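You operate a simulated robot arm through the tools that you are given. There is no shell and no other tool.

The job below is to be done with a simulated robot arm. You get a single attempt, and the scene is never put back.

## Task
Pump gear oil in till the oil gauge shows between Min and Max.
Fine: set the filler cap on the ledge and turn the oil fill valve fully open; at the end valve shut, cap back in its socket, lever down.
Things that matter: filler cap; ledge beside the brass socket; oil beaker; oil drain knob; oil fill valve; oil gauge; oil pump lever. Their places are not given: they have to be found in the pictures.

The check looks at the end state, three seconds after you hand in, the way a careful person would. Anything else that was tipped, shoved, dropped, spilled or broken makes it a failure. A push-on lid holds only when it is set on centred and level and pressed home; a screw cap is set on level and turned clockwise until tight.

## Robot
A 6-joint arm with a two-finger gripper, fixed in place. Base frame: the origin is at the foot of the arm, x ahead of it, y to its left, z up. Lengths are in mm, angles in degrees, forces in N, time in s.
Its first joint turns from -166.0 to 166.0 degrees. Payload 2.45 kg.
Tool frame: the origin (TCP) lies between the finger pads and is the grasp point; the fingertips stand 20 mm ahead of it; z points along the fingers, y is the line along which they close. Largest opening 140 mm; the body of the gripper starts 168 mm behind the TCP.
Orientation is that of the tool frame in the base frame, as [roll, pitch, yaw] about the fixed x, y, z axes, in that order (R = Rz(yaw) Ry(pitch) Rx(roll)). With the fingers straight down and closing along the base's y, the tool's x points along the base's -x, its y along +y and its z along -z.

## Interface
- The arm moves only by the tool jog_arm. Its argument "motion" is a list of rows, each a list of 3 entries, a list of its own where there are three numbers: the shift along the base's x, y, z in mm, then the turn, a rotation vector about the base's x, y, z in degrees, then the opening, from 0 (shut) to 1 (fully open). In form: [[[tx, ty, tz], [rx, ry, rz], fingers], ...]. A call has 1 to 20 rows; each row shifts and turns the commanded pose from where the row before left it. A row lasts 0.2 s, in which the tool goes at most 50 mm and 8.6 degrees; a call with a longer step from one row to the next is refused whole, and so is a gripper value outside its range. Where a pose cannot be reached the arm comes as near as it can. A force on the tool above 50 N (or 10 N above the force at the start of the call, whichever is more), or a blocked arm, ends the call early, and 0.2 s more pass. Each finger travels about 45 mm/s and halts on what it meets, pressing with about 36 N; the grip force reading is that of the motor and also rises with nothing between the fingers. The clock runs only during rows and for 0.2 s after the last one: add rows that do not move to give the fingers time. It gives the time, the measured TCP pose, the force on the tool (base axes), the opening and the grip force at its end, in the units of the frame above (readings bear some noise), with the torque about the TCP (base axes, N m) and any sound that the robot's microphone picked up.
- Cameras (640 x 400 px; columns grow to the right, rows downward): "scene" is fixed at [218.9, 648.8, 1563.5]; the picture's right is [-0.87, -0.49, 0.00], its down [-0.19, 0.35, -0.92] and it looks along [0.45, -0.80, -0.40] (base axes); focal length 319 px, centre (320, 200). "wrist" rides on the gripper at [78, 11, -209] in the tool frame; the picture's right is [-0.14, 0.99, 0.00], its down [-0.92, -0.13, -0.37] and it looks along [-0.36, -0.05, 0.93] (tool axes); focal length 280 px, centre (320, 200).
- snapshot(camera): a new picture of that camera. No time passes.
- locate(camera, pixels): for up to 12 pixels [column, row] of the newest picture of that camera ("zoom" is the newest enlarged one), the place [x, y, z] in the base frame of the surface seen there, good to about 2 mm. No time passes.
- enlarge(camera, box): a new picture of the part [left, top, right, bottom] of that camera's present view, enlarged. No time passes.
- job_done(): hands the job in; it is judged then, once.

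Leave the gripper open and the arm clear of the work at the hand-in unless told otherwise.

The tools are called after ">>>" as name(argument=value, ...) on one line, values as JSON. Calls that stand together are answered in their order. jog_arm: Moves the arm, as the interface text tells. Its arguments: {"type":"object","properties":{"motion":{"type":"array","items":{"type":"array"}}},"required":["motion"]} The other tools are called the same way: snapshot (camera) takes a picture; locate (camera, pixels) gives the place of the surface under pixels of a picture; enlarge (camera, box) takes an enlarged picture of a part of a camera's view; job_done () hands the job in.

At the start:

```text
time_s: 0.0
tool_pos: [479.8, -300.2, 1434.7]
ee_rot: [179.9, 0.1, 179.9]
ft_force: [0.4, -0.5, -1.0]
torque: [0.0, -0.03, -0.04]
opening: 139.9
finger_force: 0.0
```

scene: 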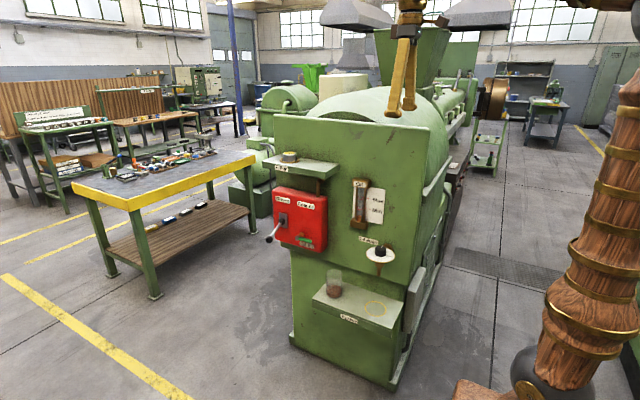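
wrist: 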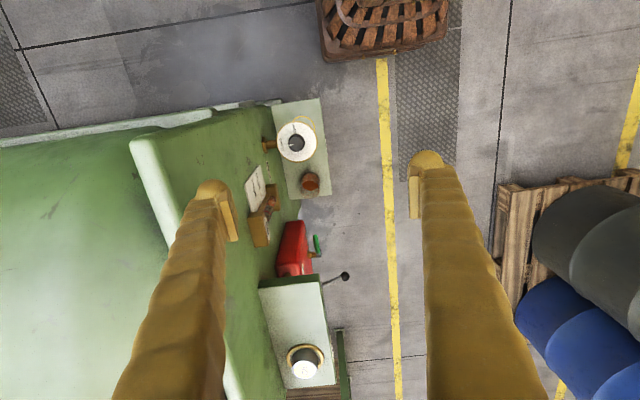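

I see a green gearbox with a red pump box, a ledge at upper left with a cap, a gauge, a drain knob and a beaker. I'll enlarge these regions to identify the parts.

>>> enlarge(camera="scene", box=[250, 140, 420, 246])

>>> enlarge(camera="scene", box=[290, 230, 430, 340])

>>> enlarge(camera="wrist", box=[220, 90, 380, 400])

```text
3.76 times, centred on (335, 193) of scene
```

zoom: 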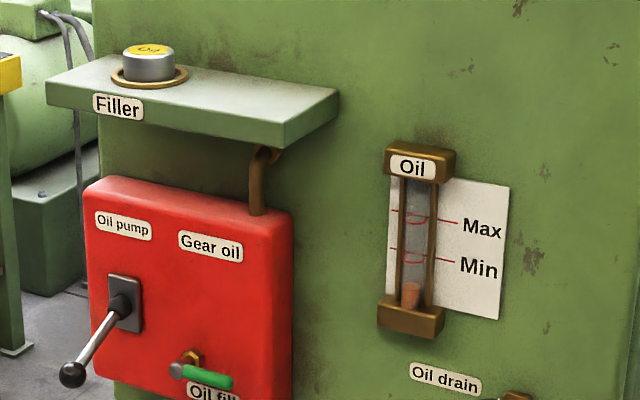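

```text
3.64 times, centred on (360, 285) of scene
```

zoom: 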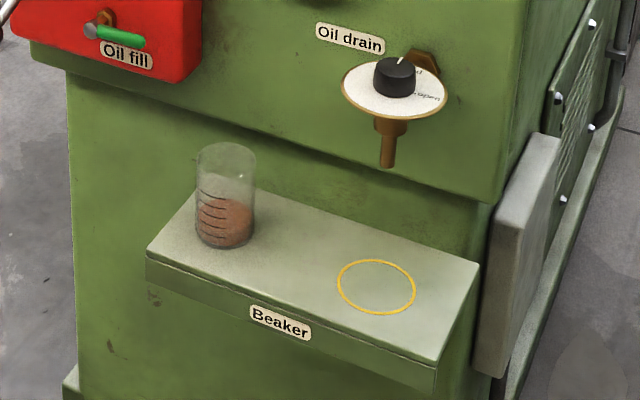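

```text
1.29 times, centred on (300, 245) of wrist
```

zoom: 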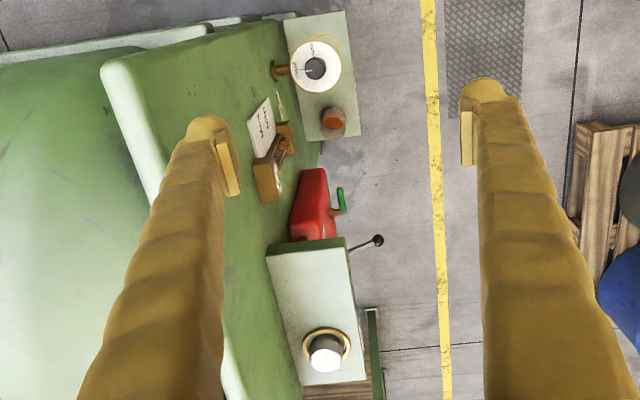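

Now I'll locate the key points and look closer at the drain knob dial, the pump lever and the gauge.

>>> enlarge(camera="scene", box=[360, 236, 400, 261])

>>> enlarge(camera="scene", box=[260, 140, 350, 196])

>>> enlarge(camera="wrist", box=[265, 120, 325, 158])

>>> locate(camera="scene", pixels=[[290, 153], [290, 160], [272, 165], [310, 165], [269, 239], [281, 222], [284, 235], [310, 240], [380, 249], [360, 200], [333, 285], [374, 308]])

```text
16.00 times, centred on (380, 248) of scene
```

zoom: 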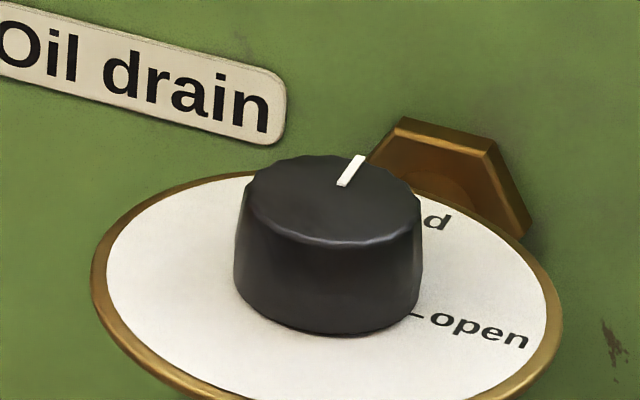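

```text
7.11 times, centred on (305, 168) of scene
```

zoom: 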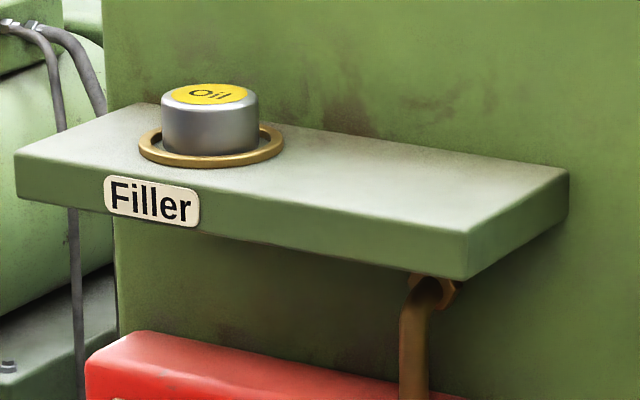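

```text
10.53 times, centred on (295, 139) of wrist
```

zoom: 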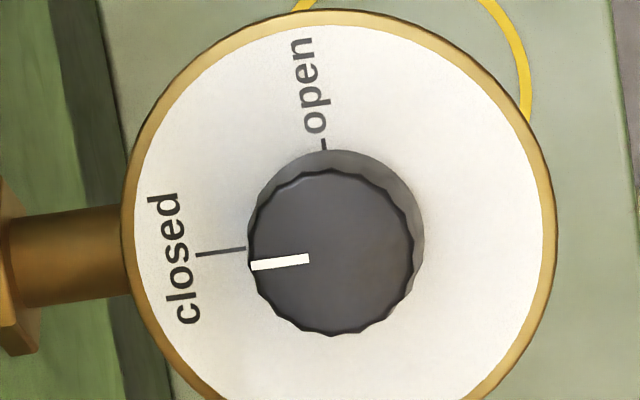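

```text
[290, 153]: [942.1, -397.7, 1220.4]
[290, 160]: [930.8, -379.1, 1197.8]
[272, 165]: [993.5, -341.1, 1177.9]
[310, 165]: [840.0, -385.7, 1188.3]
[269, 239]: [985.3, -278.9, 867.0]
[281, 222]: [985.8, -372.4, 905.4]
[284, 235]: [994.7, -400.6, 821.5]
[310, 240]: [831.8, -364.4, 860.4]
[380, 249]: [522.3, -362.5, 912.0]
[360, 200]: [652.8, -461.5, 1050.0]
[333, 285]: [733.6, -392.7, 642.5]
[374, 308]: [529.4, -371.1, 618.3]
```

The drain reads closed, which is good. I'll now measure the geometry of the ledge, cap and socket.

>>> enlarge(camera="scene", box=[260, 140, 350, 196])

>>> locate(camera="zoom", pixels=[[18, 152], [465, 235], [565, 175], [467, 278], [140, 108], [210, 95], [210, 140], [150, 155], [275, 145], [210, 165], [350, 60], [560, 60]])

>>> enlarge(camera="scene", box=[260, 184, 340, 252])

```text
7.11 times, centred on (305, 168) of scene
```

zoom: 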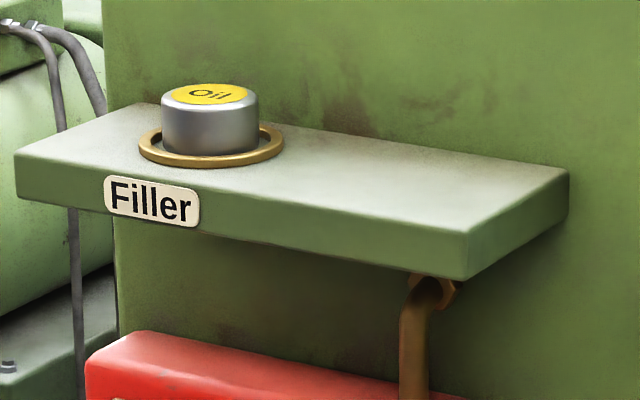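

```text
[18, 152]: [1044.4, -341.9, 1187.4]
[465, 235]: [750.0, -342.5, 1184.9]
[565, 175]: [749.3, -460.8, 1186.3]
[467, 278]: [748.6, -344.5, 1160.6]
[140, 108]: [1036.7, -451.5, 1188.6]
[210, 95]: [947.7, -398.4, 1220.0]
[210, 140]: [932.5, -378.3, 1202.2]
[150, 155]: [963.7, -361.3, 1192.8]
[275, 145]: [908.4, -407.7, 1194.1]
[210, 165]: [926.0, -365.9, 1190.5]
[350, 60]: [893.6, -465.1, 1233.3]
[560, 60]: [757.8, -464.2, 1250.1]
```

```text
5.88 times, centred on (300, 218) of scene
```

zoom: 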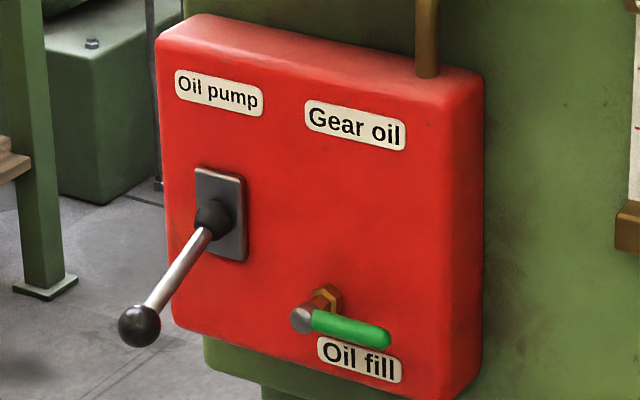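

>>> locate(camera="zoom", pixels=[[138, 326], [136, 318], [178, 275], [213, 215], [200, 172], [240, 255], [330, 320], [383, 337], [301, 318], [330, 297], [355, 325], [420, 200]])

>>> enlarge(camera="scene", box=[280, 150, 304, 165])

```text
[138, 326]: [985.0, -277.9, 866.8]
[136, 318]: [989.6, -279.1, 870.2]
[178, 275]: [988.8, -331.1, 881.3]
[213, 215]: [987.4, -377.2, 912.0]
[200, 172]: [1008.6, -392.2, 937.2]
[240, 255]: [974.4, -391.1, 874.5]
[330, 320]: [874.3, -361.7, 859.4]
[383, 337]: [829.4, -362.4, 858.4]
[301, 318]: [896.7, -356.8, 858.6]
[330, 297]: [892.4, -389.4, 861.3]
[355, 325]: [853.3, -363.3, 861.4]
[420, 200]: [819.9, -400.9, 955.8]
```

```text
16.00 times, centred on (292, 158) of scene
```

zoom: 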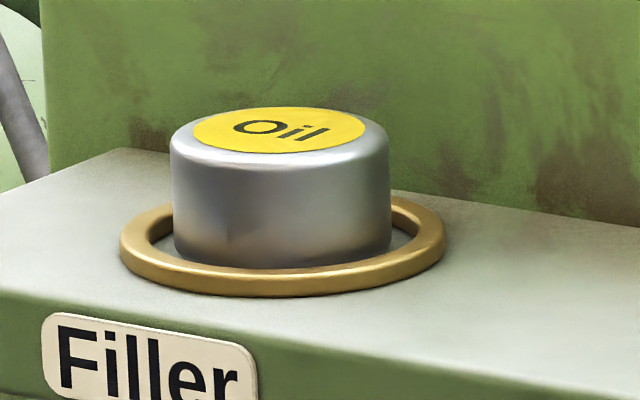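

Next I'll measure the cap and socket in this zoom, plus the floor and arm for scale.

>>> locate(camera="zoom", pixels=[[280, 130], [280, 109], [280, 153], [172, 140], [388, 140], [280, 210], [280, 262], [124, 245], [442, 245], [280, 293], [175, 220], [390, 215]])

>>> locate(camera="scene", pixels=[[240, 330], [500, 340], [520, 385], [570, 365], [590, 250], [625, 110], [410, 20], [395, 110], [410, 105], [405, 50], [155, 295], [130, 200]])

```text
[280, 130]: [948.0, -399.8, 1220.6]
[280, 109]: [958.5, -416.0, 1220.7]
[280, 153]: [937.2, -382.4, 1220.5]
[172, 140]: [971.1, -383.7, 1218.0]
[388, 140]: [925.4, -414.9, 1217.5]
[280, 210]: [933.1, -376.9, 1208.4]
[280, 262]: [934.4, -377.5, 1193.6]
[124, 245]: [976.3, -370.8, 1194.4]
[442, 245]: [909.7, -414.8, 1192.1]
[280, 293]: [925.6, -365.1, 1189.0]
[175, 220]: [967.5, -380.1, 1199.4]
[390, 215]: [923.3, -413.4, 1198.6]
```

```text
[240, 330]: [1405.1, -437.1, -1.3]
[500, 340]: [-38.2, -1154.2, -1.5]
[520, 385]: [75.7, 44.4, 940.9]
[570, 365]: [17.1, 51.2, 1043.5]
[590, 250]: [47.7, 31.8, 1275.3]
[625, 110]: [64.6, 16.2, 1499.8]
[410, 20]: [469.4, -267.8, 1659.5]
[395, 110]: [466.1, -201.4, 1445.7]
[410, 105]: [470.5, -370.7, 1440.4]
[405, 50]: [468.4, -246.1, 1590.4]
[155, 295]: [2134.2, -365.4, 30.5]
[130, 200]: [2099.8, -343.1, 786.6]
```

The panel is the plane y≈-463, facing +y. The ledge top is at z≈1187, and the cap is centred near (948,-400) with radius about 27. I'll check the panel's top edge, the gauge, the drain dial and the handle extents.

>>> locate(camera="scene", pixels=[[278, 120], [420, 132], [428, 132], [352, 182], [366, 182], [351, 228], [388, 190], [388, 215], [340, 112], [381, 256], [366, 255], [395, 255]])

>>> enlarge(camera="scene", box=[345, 172, 393, 232])

>>> enlarge(camera="scene", box=[292, 226, 324, 250])

```text
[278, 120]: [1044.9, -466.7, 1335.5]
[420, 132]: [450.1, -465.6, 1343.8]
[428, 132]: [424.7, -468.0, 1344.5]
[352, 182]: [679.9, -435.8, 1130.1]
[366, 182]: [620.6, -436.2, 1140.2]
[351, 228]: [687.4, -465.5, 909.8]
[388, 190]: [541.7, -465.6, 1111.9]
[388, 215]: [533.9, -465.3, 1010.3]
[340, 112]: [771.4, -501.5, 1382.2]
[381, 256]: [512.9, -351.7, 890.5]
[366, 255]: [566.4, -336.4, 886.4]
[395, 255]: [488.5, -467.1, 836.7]
```

```text
6.67 times, centred on (369, 202) of scene
```

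zoom: 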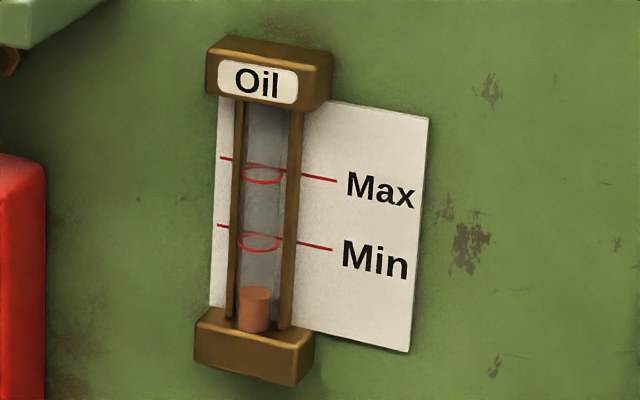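

```text
16.00 times, centred on (308, 238) of scene
```

zoom: 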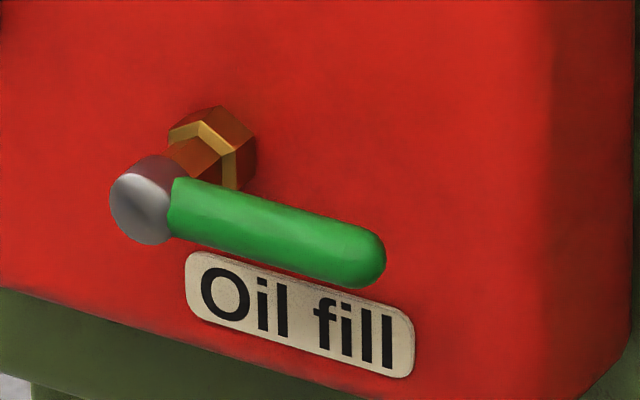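

The panel top is at z≈1340. I'll move toward a spot over the ledge, staying high at z≈1434. Over 12 rows the tool will turn -90° about z so the fingers close along x, and I'll watch how far it can reach.

>>> jog_arm(motion=[[[30, -7, 0], [0, 0, -7.5], 1], [[30, -7, 0], [0, 0, -7.5], 1], [[30, -7, 0], [0, 0, -7.5], 1], [[30, -7, 0], [0, 0, -7.5], 1], [[30, -7, 0], [0, 0, -7.5], 1], [[30, -7, 0], [0, 0, -7.5], 1], [[30, -7, 0], [0, 0, -7.5], 1], [[30, -7, 0], [0, 0, -7.5], 1], [[30, -7, 0], [0, 0, -7.5], 1], [[30, -7, 0], [0, 0, -7.5], 1], [[30, -7, 0], [0, 0, -7.5], 1], [[30, -7, 0], [0, 0, -7.5], 1], [[0, 0, 0], [0, 0, 0], 1]])

>>> snapshot(camera="scene")

>>> snapshot(camera="wrist")

```text
time_s: 2.8
tool_pos: [839.6, -384.5, 1435.4]
ee_rot: [-179.9, -0.1, 90.0]
ft_force: [0.7, -0.5, -0.1]
torque: [0.02, 0.01, 0.04]
opening: 140.1
finger_force: 0.1
```

```text
taken
```

scene: 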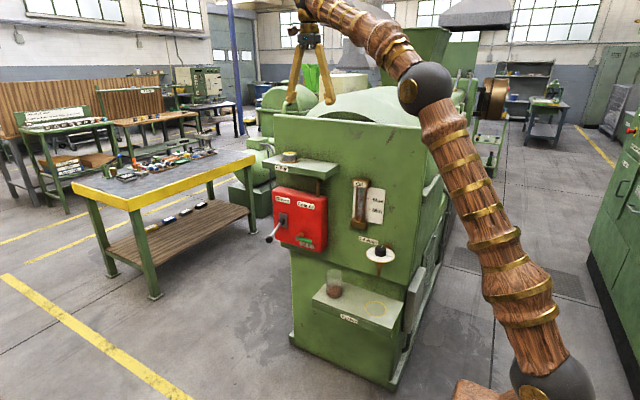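

```text
taken
```

wrist: 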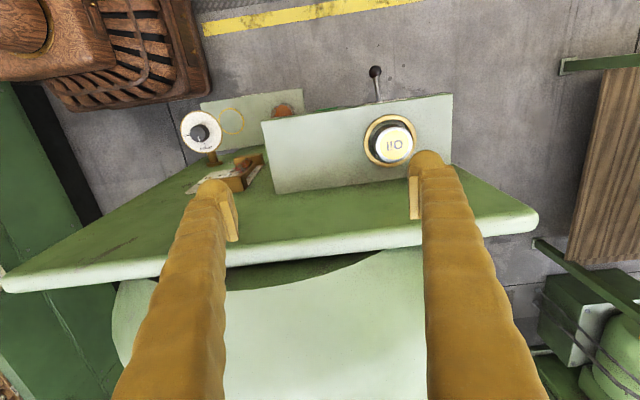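

The reach is fine so far: TCP (840,-385,1435), fingers closing along x. I'll use the wrist view, where the cap is at (391,143), to refine the cap's centre.

>>> enlarge(camera="wrist", box=[350, 105, 430, 155])

>>> jog_arm(motion=[[[27, -4, -20], [0, 0, 0], 1], [[27, -4, -20], [0, 0, 0], 1], [[27, -4, -20], [0, 0, 0], 1], [[27, -4, -20], [0, 0, 0], 1], [[0, 0, 0], [0, 0, 0], 1]])

>>> snapshot(camera="wrist")

```text
8.00 times, centred on (390, 130) of wrist
```

zoom: 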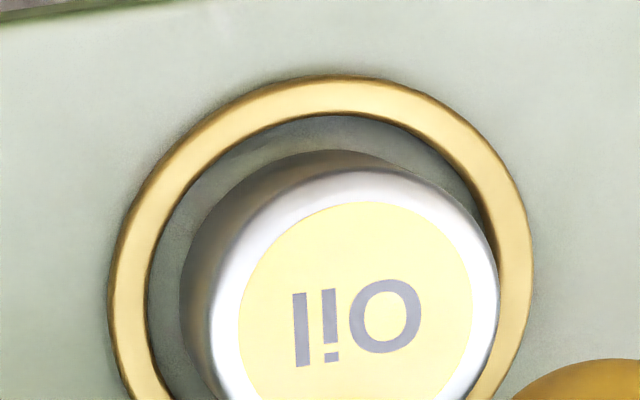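

```text
time_s: 4.0
tool_pos: [946.5, -401.8, 1352.7]
ee_rot: [179.7, 0.2, 90.1]
ft_force: [0.2, -0.7, -0.5]
torque: [-0.02, 0.01, 0.02]
opening: 140.0
finger_force: 0.1
```

```text
taken
```

wrist: 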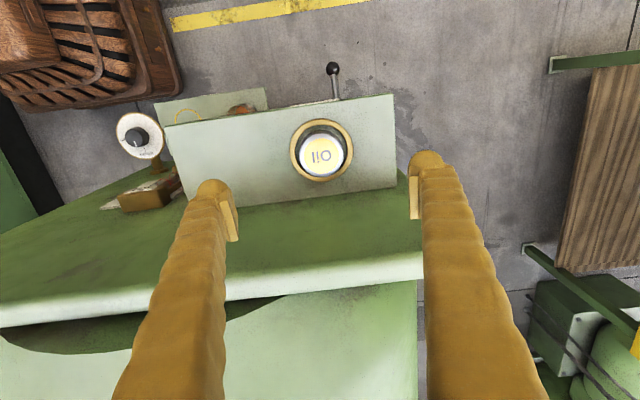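

Reach over the cap is fine, at (946,-402,1353). I'll refine the cap's centre and edges from this view.

>>> enlarge(camera="wrist", box=[281, 111, 361, 191])

```text
5.00 times, centred on (321, 151) of wrist
```

zoom: 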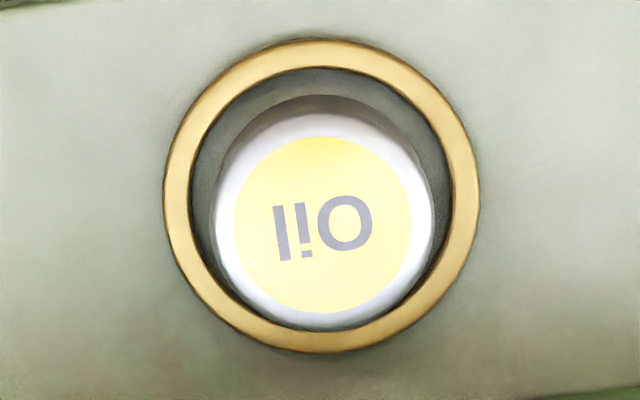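

>>> locate(camera="zoom", pixels=[[322, 220], [237, 224], [411, 222], [323, 138], [323, 313], [217, 215], [430, 220], [322, 195], [177, 195], [467, 195], [321, 52], [321, 340]])

```text
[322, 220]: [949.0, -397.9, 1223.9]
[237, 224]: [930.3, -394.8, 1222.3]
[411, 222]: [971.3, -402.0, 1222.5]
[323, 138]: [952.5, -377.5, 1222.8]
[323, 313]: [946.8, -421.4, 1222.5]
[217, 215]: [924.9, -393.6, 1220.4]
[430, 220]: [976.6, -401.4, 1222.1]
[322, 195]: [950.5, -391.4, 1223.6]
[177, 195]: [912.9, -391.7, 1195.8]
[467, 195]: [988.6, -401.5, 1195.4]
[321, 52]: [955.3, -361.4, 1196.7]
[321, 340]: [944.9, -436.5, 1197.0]
```

The cap and ring are both centred near (950.5,-399); the cap top is about 1222 and the ring top about 1196. I'll descend with the fingertips stopping at about z 1200 (TCP 1220), correcting x by +3 and y by +1, with the opening reduced to about 0.7.

>>> jog_arm(motion=[[[3, 1, -20], [0, 0, 0], 0.75], [[0, 0, -30], [0, 0, 0], 0.7], [[0, 0, -30], [0, 0, 0], 0.65], [[0, 0, -25], [0, 0, 0], 0.65], [[0, 0, -15], [0, 0, 0], 0.65], [[0, 0, -9], [0, 0, 0], 0.65], [[0, 0, 0], [0, 0, 0], 0.65], [[0, 0, 0], [0, 0, 0], 0.65]])

>>> snapshot(camera="wrist")

>>> enlarge(camera="scene", box=[265, 130, 325, 170])

```text
time_s: 5.8
tool_pos: [949.9, -401.1, 1226.3]
ee_rot: [-179.9, 0.2, 90.0]
ft_force: [-0.1, 0.0, -0.2]
torque: [0.0, 0.0, -0.01]
opening: 91.0
finger_force: 0.1
```

```text
taken
```

wrist: 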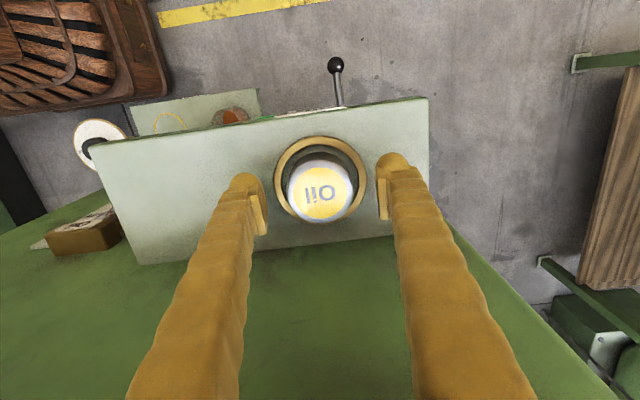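

```text
10.00 times, centred on (295, 150) of scene
```

zoom: 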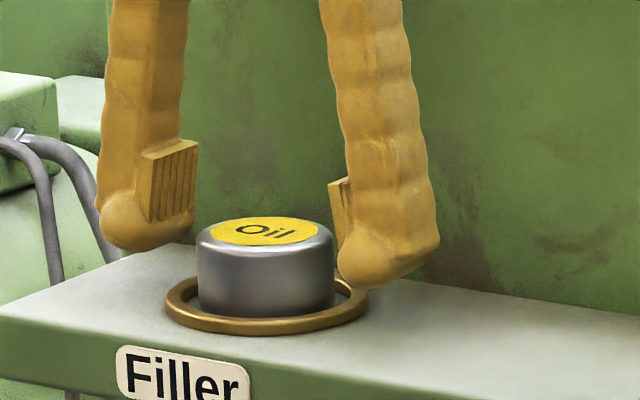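

The fingers straddle the cap. I'll lower 8 mm more and close slowly on the cap.

>>> jog_arm(motion=[[[0.5, 1, -4], [0, 0, 0], 0.65], [[0, 0, -4], [0, 0, 0], 0.65], [[0, 0, 0], [0, 0, 0], 0.55], [[0, 0, 0], [0, 0, 0], 0.45], [[0, 0, 0], [0, 0, 0], 0.38], [[0, 0, 0], [0, 0, 0], 0.34], [[0, 0, 0], [0, 0, 0], 0.3], [[0, 0, 0], [0, 0, 0], 0.3]])

>>> enlarge(camera="scene", box=[265, 130, 325, 170])

```text
time_s: 7.6
tool_pos: [950.8, -399.0, 1216.9]
ee_rot: [-180.0, 0.1, 90.0]
ft_force: [0.3, 0.5, 1.0]
torque: [-0.02, 0.01, 0.02]
opening: 54.9
finger_force: 36.1
```

```text
10.00 times, centred on (295, 150) of scene
```

zoom: 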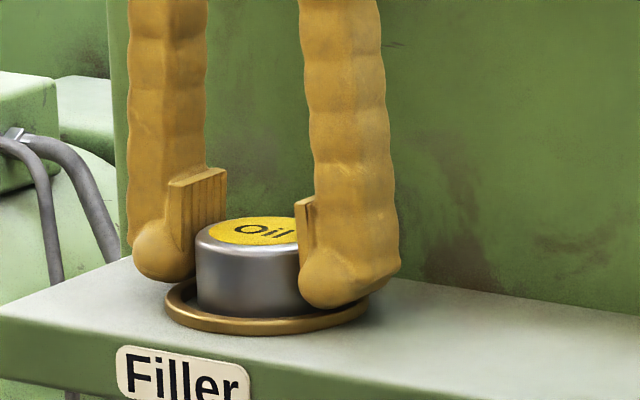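

Gripped at 54.9 mm opening, which matches the cap. I'll lift gently and read the force.

>>> jog_arm(motion=[[[0, 0, 2], [0, 0, 0], 0.3], [[0, 0, 3], [0, 0, 0], 0.3], [[0, 0, 3], [0, 0, 0], 0.3], [[0, 0, 0], [0, 0, 0], 0.3]])

>>> enlarge(camera="scene", box=[265, 130, 325, 170])

```text
time_s: 8.6
tool_pos: [951.3, -399.1, 1225.6]
ee_rot: [-180.0, 0.2, 90.0]
ft_force: [1.0, 0.3, -0.7]
torque: [0.01, 0.01, 0.0]
opening: 54.9
finger_force: 36.2
```

```text
10.00 times, centred on (295, 150) of scene
```

zoom: 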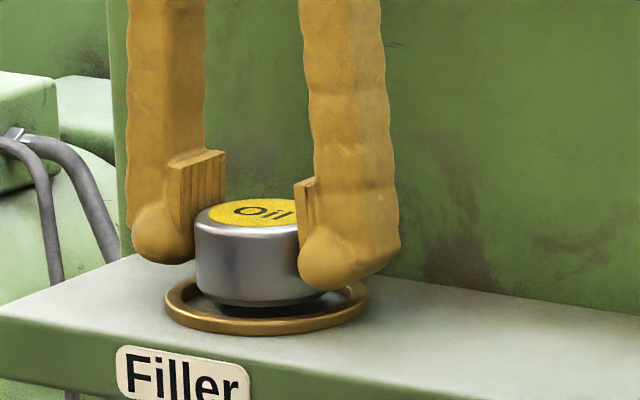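

It lifts freely. I'll raise it 35 mm and check the underside for a plug stub.

>>> jog_arm(motion=[[[0, 0, 12], [0, 0, 0], 0.3], [[0, 0, 15], [0, 0, 0], 0.3], [[0, 0, 15], [0, 0, 0], 0.3], [[0, 0, 0], [0, 0, 0], 0.3]])

>>> enlarge(camera="scene", box=[265, 125, 325, 165])

>>> snapshot(camera="wrist")

```text
time_s: 9.6
tool_pos: [950.7, -398.7, 1267.5]
ee_rot: [-180.0, 0.1, 90.1]
ft_force: [0.2, 0.3, 0.0]
torque: [0.0, 0.02, 0.01]
opening: 41.9
finger_force: 0.0
```

```text
10.00 times, centred on (295, 145) of scene
```

zoom: 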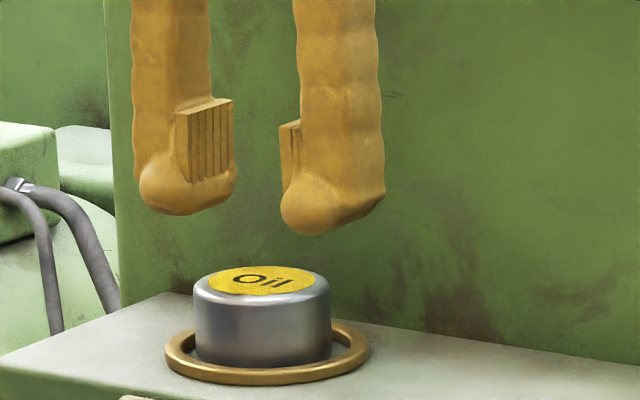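

```text
taken
```

wrist: 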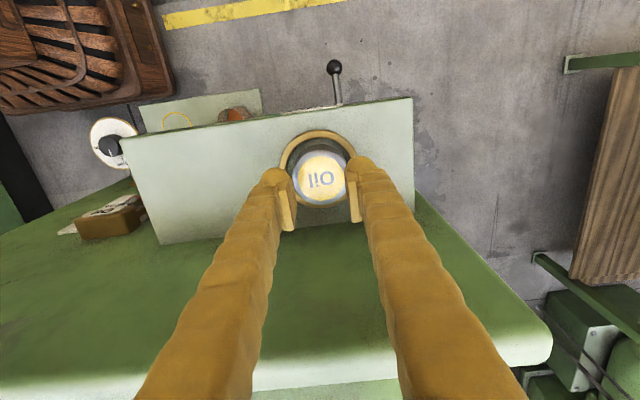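

The cap slipped out: the fingers closed to 42 mm and the cap dropped back into its ring. The pads only overlapped its top edge. I'll measure the pads and check the cap seat.

>>> locate(camera="zoom", pixels=[[180, 115], [184, 180], [232, 100], [234, 165], [205, 140], [170, 210], [190, 205], [330, 225], [262, 283], [262, 292], [262, 366], [262, 383]])

>>> enlarge(camera="scene", box=[280, 148, 304, 163])

>>> enlarge(camera="wrist", box=[260, 110, 380, 240])

```text
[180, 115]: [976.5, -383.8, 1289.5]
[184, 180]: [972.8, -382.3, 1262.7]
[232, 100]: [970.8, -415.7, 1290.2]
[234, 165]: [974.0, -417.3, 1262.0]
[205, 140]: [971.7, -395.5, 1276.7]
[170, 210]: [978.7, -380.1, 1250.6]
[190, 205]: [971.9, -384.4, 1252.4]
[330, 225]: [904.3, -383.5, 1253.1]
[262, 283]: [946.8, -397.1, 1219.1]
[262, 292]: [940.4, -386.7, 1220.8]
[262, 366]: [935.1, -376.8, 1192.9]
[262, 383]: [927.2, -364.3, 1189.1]
```

```text
16.00 times, centred on (292, 156) of scene
```

zoom: 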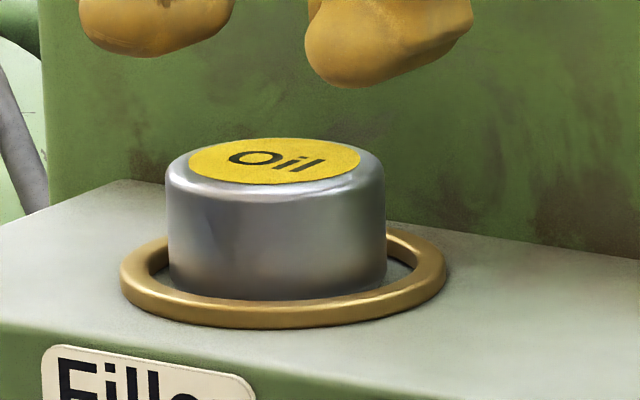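

```text
3.08 times, centred on (320, 175) of wrist
```

zoom: 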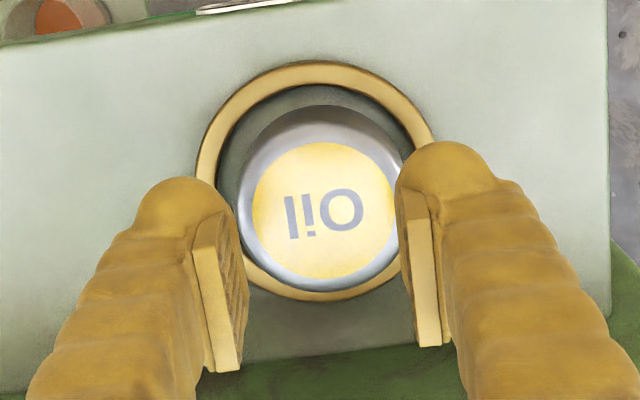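

The pads run from 22 mm behind the TCP to only 5 mm ahead of it. Pointing straight down, they can only catch the cap's top 9 mm. A near-horizontal tool would put the full 34 mm pad width along the cap's side.

I'll back off up and outward and turn +225° about z in two calls, which puts tool x at -45°. After that I'll tilt the tool up to point along (+x,-y), 15° downward.

>>> jog_arm(motion=[[[0, 0, 30], [0, 0, 0], 0.4], [[-8, 10, 8], [0, 0, 8], 0.5], [[-8, 10, 8], [0, 0, 8], 0.6], [[-8, 10, 8], [0, 0, 8], 0.65], [[-8, 10, 8], [0, 0, 8], 0.65], [[-8, 10, 8], [0, 0, 8], 0.65], [[-8, 10, 8], [0, 0, 8], 0.65], [[-8, 10, 8], [0, 0, 8], 0.65], [[-8, 10, 8], [0, 0, 8], 0.65], [[-8, 10, 8], [0, 0, 8], 0.65], [[-8, 10, 8], [0, 0, 8], 0.65], [[0, 0, 0], [0, 0, 8], 0.65], [[0, 0, 0], [0, 0, 8], 0.65], [[0, 0, 0], [0, 0, 8], 0.65], [[0, 0, 0], [0, 0, 8], 0.65], [[0, 0, 0], [0, 0, 0], 0.65]])

```text
time_s: 13.0
tool_pos: [870.8, -299.4, 1377.5]
ee_rot: [-180.0, 0.1, -157.8]
ft_force: [-0.4, -0.1, -0.4]
torque: [0.02, -0.01, 0.0]
opening: 91.1
finger_force: 0.0
```

The turn is following: yaw is +112° from where it was. I'll do the second half, 113°.

>>> jog_arm(motion=[[[0, 0, 0], [0, 0, 8.07], 0.65], [[0, 0, 0], [0, 0, 8.07], 0.65], [[0, 0, 0], [0, 0, 8.07], 0.65], [[0, 0, 0], [0, 0, 8.07], 0.65], [[0, 0, 0], [0, 0, 8.07], 0.65], [[0, 0, 0], [0, 0, 8.07], 0.65], [[0, 0, 0], [0, 0, 8.07], 0.65], [[0, 0, 0], [0, 0, 8.07], 0.65], [[0, 0, 0], [0, 0, 8.07], 0.65], [[0, 0, 0], [0, 0, 8.07], 0.65], [[0, 0, 0], [0, 0, 8.07], 0.65], [[0, 0, 0], [0, 0, 8.07], 0.65], [[0, 0, 0], [0, 0, 8.07], 0.65], [[0, 0, 0], [0, 0, 8.07], 0.65], [[0, 0, 0], [0, 0, 0], 0.65]])

>>> snapshot(camera="scene")

>>> snapshot(camera="wrist")

```text
time_s: 16.2
tool_pos: [870.6, -299.3, 1377.5]
ee_rot: [180.0, 0.1, -45.1]
ft_force: [0.0, 0.1, 0.4]
torque: [0.02, 0.02, 0.01]
opening: 91.1
finger_force: 0.2
```

```text
taken
```

scene: 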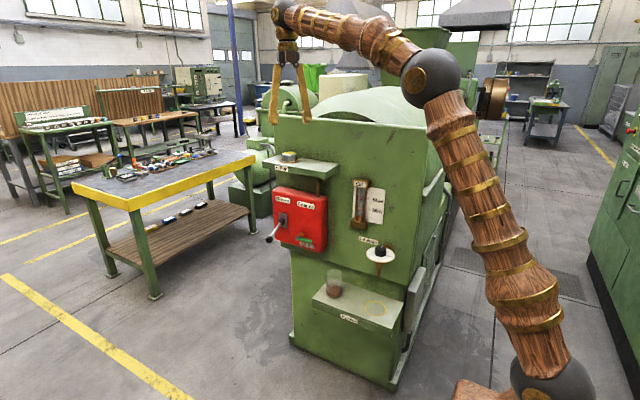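

```text
taken
```

wrist: 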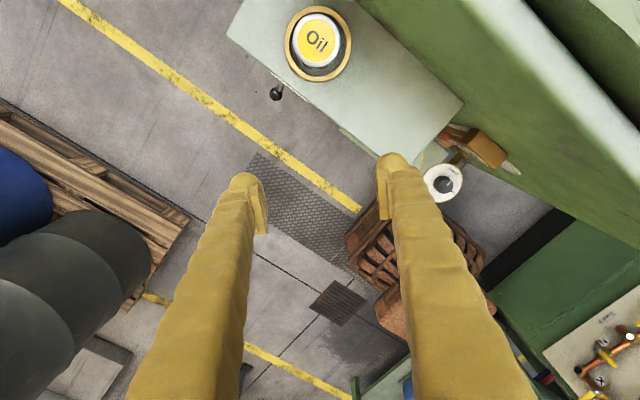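

The camera now looks along the approach direction. I'll tilt 75° about the axis (-0.707,-0.707,0) so the tool points along (+x,-y), 15° downward, staying high.

>>> jog_arm(motion=[[[-1, -1, 0], [-5.303, -5.303, 0], 0.65], [[-1, -1, 0], [-5.303, -5.303, 0], 0.65], [[-1, -1, 0], [-5.303, -5.303, 0], 0.65], [[-1, -1, 0], [-5.303, -5.303, 0], 0.65], [[-1, -1, 0], [-5.303, -5.303, 0], 0.65], [[-1, -1, 0], [-5.303, -5.303, 0], 0.65], [[-1, -1, 0], [-5.303, -5.303, 0], 0.65], [[-1, -1, 0], [-5.303, -5.303, 0], 0.65], [[0, -2, 0], [-5.303, -5.303, 0], 0.65], [[0, -2, 0], [-5.303, -5.303, 0], 0.65], [[0, 0, 0], [0, 0, 0], 0.65]])

>>> snapshot(camera="scene")

>>> snapshot(camera="wrist")

```text
time_s: 18.6
tool_pos: [863.0, -309.4, 1377.1]
ee_rot: [-179.7, -74.9, -45.4]
ft_force: [0.4, 0.2, 0.6]
torque: [0.03, 0.03, 0.01]
opening: 91.1
finger_force: 0.0
```

```text
taken
```

scene: 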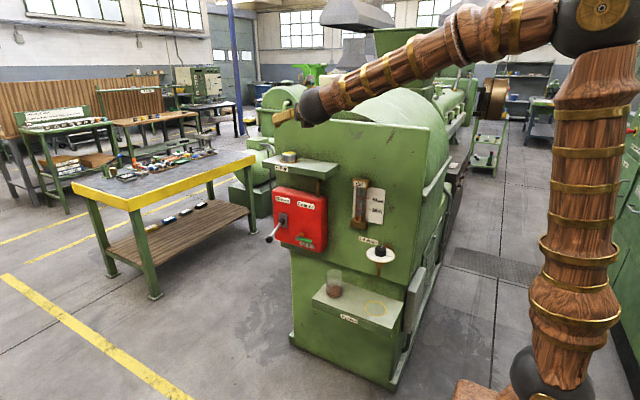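

```text
taken
```

wrist: 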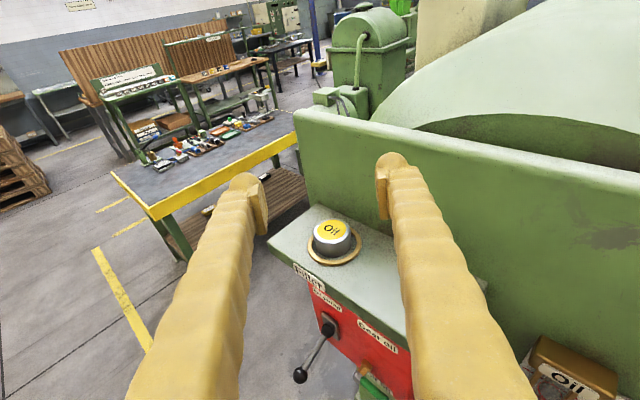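

Excellent view: the tool points at the cap, 15° down. I'll refine the cap's position in the wrist view.

>>> enlarge(camera="wrist", box=[300, 208, 372, 272])

```text
6.25 times, centred on (336, 240) of wrist
```

zoom: 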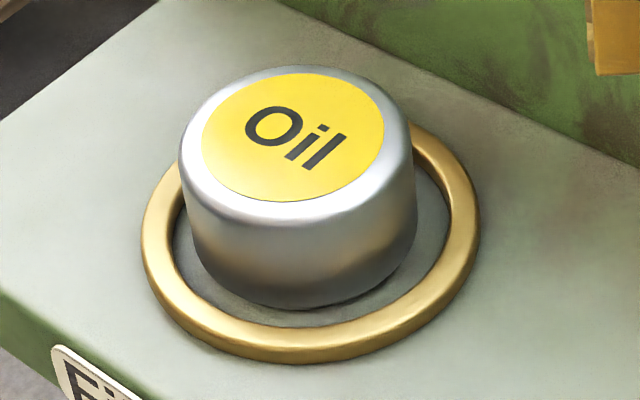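

>>> locate(camera="zoom", pixels=[[205, 130], [382, 130], [293, 73], [293, 202], [293, 137], [150, 245], [470, 225], [310, 352], [300, 255], [180, 170], [415, 160], [190, 220]])

```text
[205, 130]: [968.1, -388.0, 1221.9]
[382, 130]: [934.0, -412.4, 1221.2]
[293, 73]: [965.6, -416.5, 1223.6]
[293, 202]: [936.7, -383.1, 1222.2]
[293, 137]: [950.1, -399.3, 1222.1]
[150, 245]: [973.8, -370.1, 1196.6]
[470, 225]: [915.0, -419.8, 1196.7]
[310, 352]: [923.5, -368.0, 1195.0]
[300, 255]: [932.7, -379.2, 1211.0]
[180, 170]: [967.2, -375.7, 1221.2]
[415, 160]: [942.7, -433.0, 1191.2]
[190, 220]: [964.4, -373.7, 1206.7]
```

The cap is still centred at (950.6,-400). I'll lower to z≈1237 at this standoff, then slide in along (+x,-y) with the fingers straddling the cap, still above the ring.

>>> jog_arm(motion=[[[0, 0, -35], [0, 0, 0], 0.65], [[0, 0, -35], [0, 0, 0], 0.65], [[0, 0, -35], [0, 0, 0], 0.65], [[0, 0, -35], [0, 0, 0], 0.65], [[15, -15, 0], [0, 0, 0], 0.65], [[15, -15, 0], [0, 0, 0], 0.65], [[15, -15, 0], [0, 0, 0], 0.65], [[15, -16, 0], [0, 0, 0], 0.65], [[0, 0, 0], [0, 0, 0], 0.65], [[0, 0, 0], [0, 0, 0], 0.65]])

>>> snapshot(camera="wrist")

>>> enlarge(camera="scene", box=[260, 125, 340, 178])

```text
time_s: 20.8
tool_pos: [923.1, -371.4, 1236.7]
ee_rot: [-180.0, -74.8, -45.2]
ft_force: [0.1, 0.4, 0.4]
torque: [-0.01, 0.02, 0.02]
opening: 91.3
finger_force: 0.1
```

```text
taken
```

wrist: 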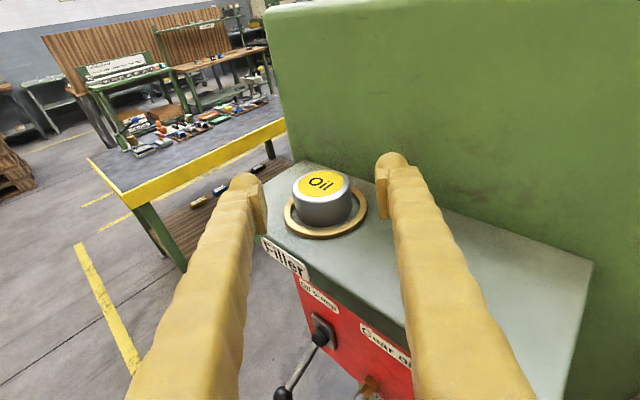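

```text
7.55 times, centred on (300, 152) of scene
```

zoom: 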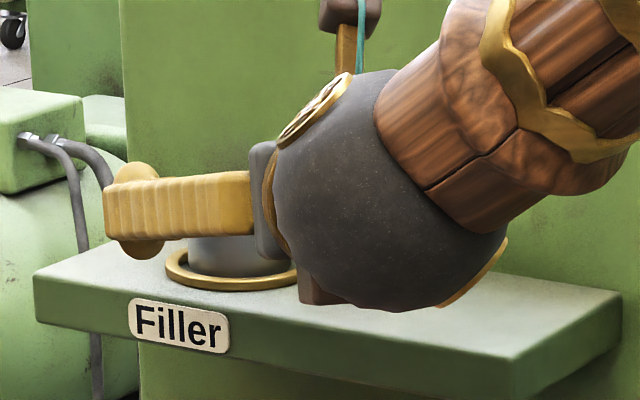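

The fingers straddle the cap. Before sliding in further, I'll check how close the gripper body and wrist ball are to the ledge.

>>> locate(camera="zoom", pixels=[[320, 300], [400, 305], [440, 300], [400, 200], [265, 200], [262, 255], [140, 240], [200, 205], [220, 175], [240, 250], [330, 150], [300, 290]])

```text
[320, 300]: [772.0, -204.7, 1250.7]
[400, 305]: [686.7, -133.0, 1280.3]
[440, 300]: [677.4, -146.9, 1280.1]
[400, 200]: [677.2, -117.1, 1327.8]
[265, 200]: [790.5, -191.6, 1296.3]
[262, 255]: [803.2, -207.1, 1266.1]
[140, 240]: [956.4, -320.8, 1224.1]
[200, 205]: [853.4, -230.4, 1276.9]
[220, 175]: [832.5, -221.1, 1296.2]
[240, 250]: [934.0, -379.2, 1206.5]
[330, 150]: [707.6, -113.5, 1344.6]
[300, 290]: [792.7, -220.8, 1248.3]
```

The gripper body is at z≥1248 and y≥-221, well clear of the ledge. I'll slide in the remaining (32,-33), then lower to TCP z≈1219.

>>> jog_arm(motion=[[[11, -11, 0], [0, 0, 0], 0.65], [[11, -11, 0], [0, 0, 0], 0.65], [[10, -11, 0], [0, 0, 0], 0.65], [[0, 0, -6], [0, 0, 0], 0.65], [[0, 0, -6], [0, 0, 0], 0.65], [[0, 0, -5], [0, 0, 0], 0.65], [[0, 0, 0], [0, 0, 0], 0.65]])

>>> snapshot(camera="wrist")

>>> enlarge(camera="scene", box=[265, 140, 313, 172])

```text
time_s: 22.4
tool_pos: [955.2, -405.1, 1220.4]
ee_rot: [-179.9, -75.0, -45.1]
ft_force: [-0.9, 0.2, 0.2]
torque: [-0.01, -0.04, -0.02]
opening: 91.2
finger_force: 0.1
```

```text
taken
```

wrist: 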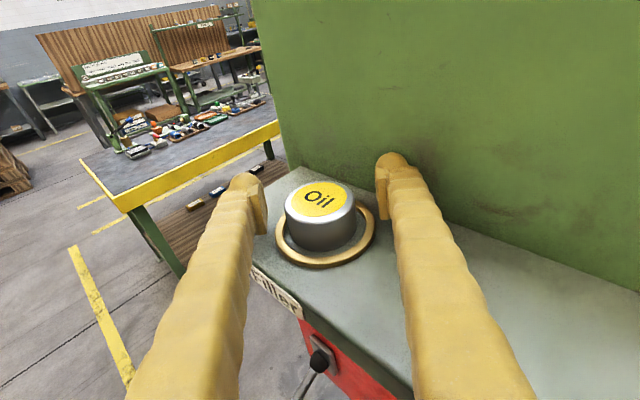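

```text
12.50 times, centred on (289, 156) of scene
```

zoom: 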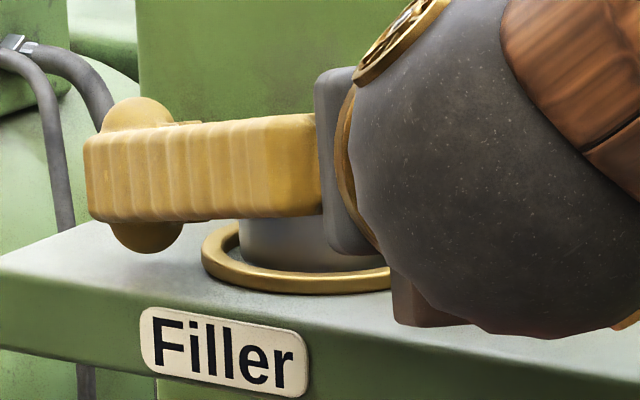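

The fingertip has a bulge that hangs lower than the finger. I'll check its height before closing.

>>> locate(camera="zoom", pixels=[[145, 245], [145, 235], [145, 110], [110, 215], [300, 210], [300, 130], [130, 215], [300, 240], [220, 245], [100, 140], [350, 245], [215, 225]])

>>> enlarge(camera="wrist", box=[230, 145, 410, 285])

```text
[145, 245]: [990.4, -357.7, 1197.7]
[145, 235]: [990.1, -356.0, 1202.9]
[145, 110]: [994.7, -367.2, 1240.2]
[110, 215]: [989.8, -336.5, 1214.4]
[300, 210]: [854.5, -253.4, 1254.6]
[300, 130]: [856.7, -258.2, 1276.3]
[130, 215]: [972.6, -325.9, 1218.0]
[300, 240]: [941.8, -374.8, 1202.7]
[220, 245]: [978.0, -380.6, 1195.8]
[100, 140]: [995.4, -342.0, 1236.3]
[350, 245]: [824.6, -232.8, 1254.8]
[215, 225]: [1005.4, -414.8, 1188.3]
```

```text
2.86 times, centred on (320, 215) of wrist
```

zoom: 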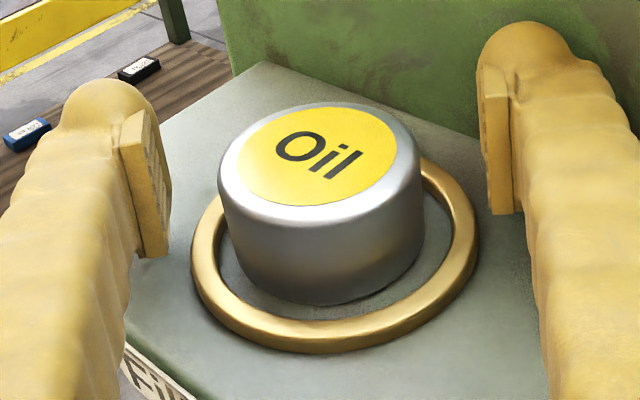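

The bulge bottom is at about z 1197, just above the ring at about 1195.5. I'll raise 1 mm for margin and close on the cap.

>>> jog_arm(motion=[[[0, 0, 1], [0, 0, 0], 0.6], [[0, 0, 0], [0, 0, 0], 0.5], [[0, 0, 0], [0, 0, 0], 0.42], [[0, 0, 0], [0, 0, 0], 0.36], [[0, 0, 0], [0, 0, 0], 0.3], [[0, 0, 0], [0, 0, 0], 0.25], [[0, 0, 0], [0, 0, 0], 0.25]])

>>> snapshot(camera="wrist")

```text
time_s: 24.0
tool_pos: [955.5, -404.9, 1222.1]
ee_rot: [-179.8, -74.9, -45.2]
ft_force: [-0.4, -0.3, 0.4]
torque: [-0.01, 0.03, -0.03]
opening: 54.2
finger_force: 36.0
```

```text
taken
```

wrist: 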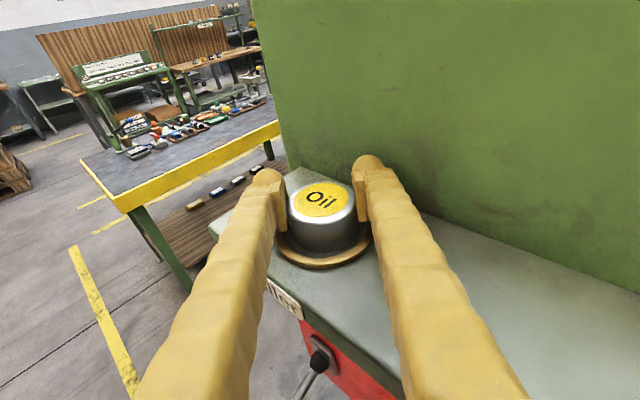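

Gripped at 54.2 mm with 36 N. I'll lift slowly, 3 mm per row, and check for slip.

>>> jog_arm(motion=[[[0, 0, 2], [0, 0, 0], 0.25], [[0, 0, 3], [0, 0, 0], 0.25], [[0, 0, 3], [0, 0, 0], 0.25], [[0, 0, 4], [0, 0, 0], 0.25], [[0, 0, 0], [0, 0, 0], 0.25]])

>>> enlarge(camera="wrist", box=[240, 145, 400, 285])

```text
time_s: 25.2
tool_pos: [953.3, -405.0, 1234.7]
ee_rot: [-179.8, -74.9, -45.1]
ft_force: [-0.4, 0.2, -0.9]
torque: [0.02, -0.01, -0.02]
opening: 54.2
finger_force: 36.3
```

```text
2.86 times, centred on (320, 215) of wrist
```

zoom: 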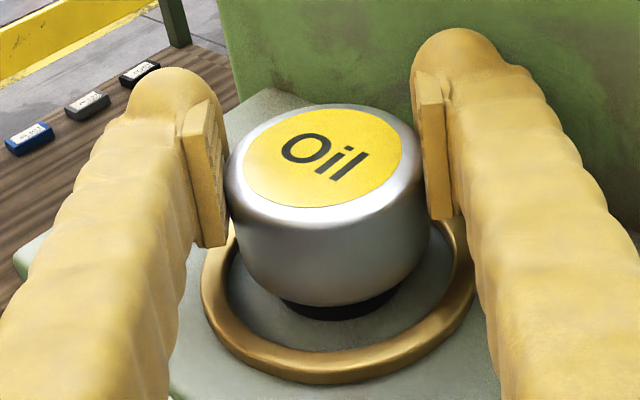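

The cap is held and raised, with a black plug stub now visible under it. I'll keep lifting slowly.

>>> jog_arm(motion=[[[0, 0, 4], [0, 0, 0], 0.25], [[0, 0, 4], [0, 0, 0], 0.25], [[0, 0, 5], [0, 0, 0], 0.25], [[0, 0, 5], [0, 0, 0], 0.25], [[0, 0, 5], [0, 0, 0], 0.25], [[0, 0, 5], [0, 0, 0], 0.25], [[0, 0, 0], [0, 0, 0], 0.25]])

>>> snapshot(camera="wrist")

>>> enlarge(camera="scene", box=[265, 130, 313, 170])

```text
time_s: 26.8
tool_pos: [953.9, -404.3, 1262.0]
ee_rot: [-179.7, -74.9, -45.3]
ft_force: [0.4, 0.8, -0.9]
torque: [-0.03, 0.0, -0.03]
opening: 54.0
finger_force: 36.2
```

```text
taken
```

wrist: 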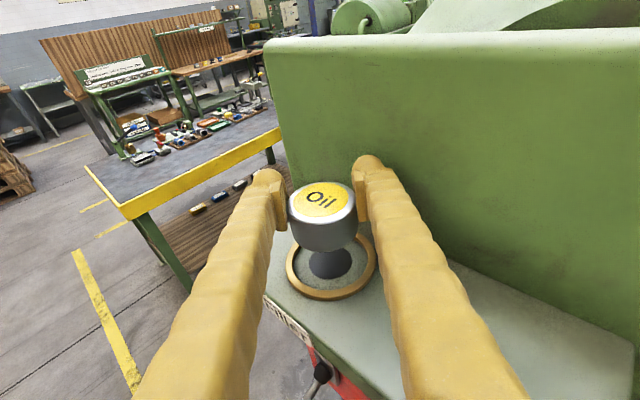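

```text
10.00 times, centred on (289, 150) of scene
```

zoom: 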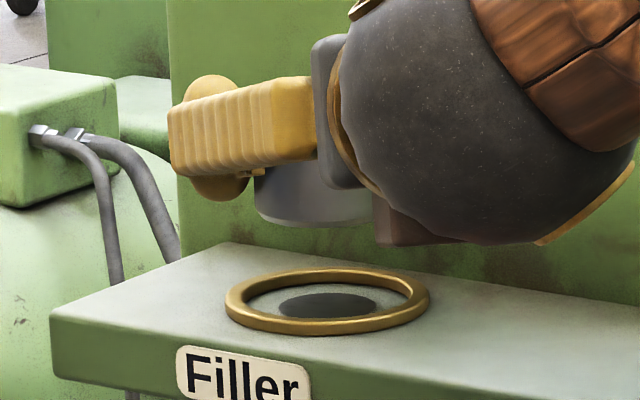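

The cap comes out cleanly; it has a flat bottom, and the dark disc is the filler hole. I'll carry it 108 mm in -x to ledge spot (842,-400), then lower it close to the ledge.

>>> jog_arm(motion=[[[-8, 0, 0], [0, 0, 0], 0.25], [[-15, 0, 0], [0, 0, 0], 0.25], [[-20, 0, 0], [0, 0, 0], 0.25], [[-20, 0, 0], [0, 0, 0], 0.25], [[-20, 0, 0], [0, 0, 0], 0.25], [[-15, 0, 0], [0, 0, 0], 0.25], [[-10, 0, 0], [0, 0, 0], 0.25], [[0, 0, -8], [0, 0, 0], 0.25], [[0, 0, -10], [0, 0, 0], 0.25], [[0, 0, -10], [0, 0, 0], 0.25], [[0, 0, -5], [0, 0, 0], 0.25], [[0, 0, 0], [0, 0, 0], 0.25]])

>>> snapshot(camera="wrist")

>>> enlarge(camera="scene", box=[275, 135, 347, 183])

```text
time_s: 29.4
tool_pos: [846.6, -404.5, 1228.1]
ee_rot: [-179.8, -74.9, -45.2]
ft_force: [-0.1, -0.1, -1.1]
torque: [0.0, 0.02, 0.0]
opening: 54.0
finger_force: 36.0
```

```text
taken
```

wrist: 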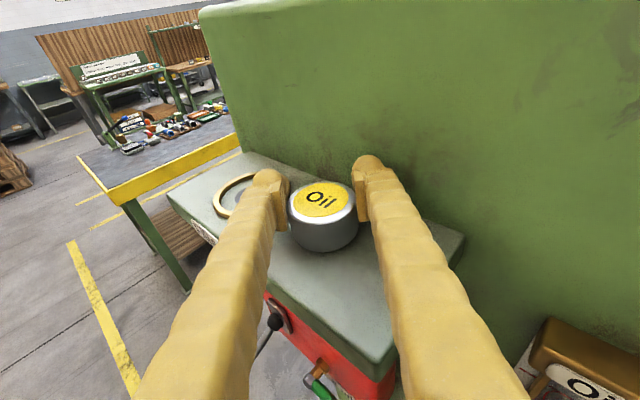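

```text
8.33 times, centred on (311, 159) of scene
```

zoom: 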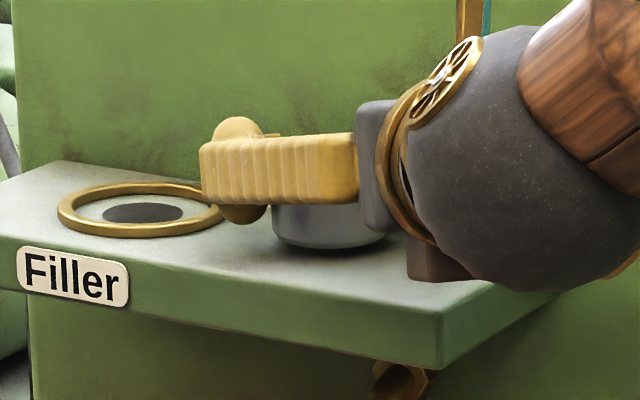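

The near finger's bulge would come close to the ring when opening, so I'll shift 15 mm further in -x. Then I'll lower in small steps until contact shows.

>>> jog_arm(motion=[[[-8, 0, 0], [0, 0, 0], 0.25], [[-7, 0, 0], [0, 0, 0], 0.25], [[0, 0, -2], [0, 0, 0], 0.25], [[0, 0, -2], [0, 0, 0], 0.25], [[0, 0, -1], [0, 0, 0], 0.25], [[0, 0, 0], [0, 0, 0], 0.25]])

>>> enlarge(camera="scene", box=[285, 140, 345, 180])

```text
time_s: 30.8
tool_pos: [831.4, -404.3, 1222.9]
ee_rot: [-179.8, -74.9, -45.2]
ft_force: [-0.1, -0.7, -1.9]
torque: [-0.02, 0.0, -0.02]
opening: 54.1
finger_force: 36.3
```

```text
10.00 times, centred on (315, 160) of scene
```

zoom: 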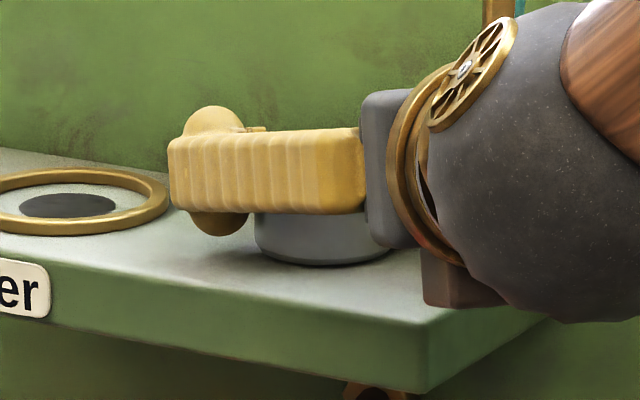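

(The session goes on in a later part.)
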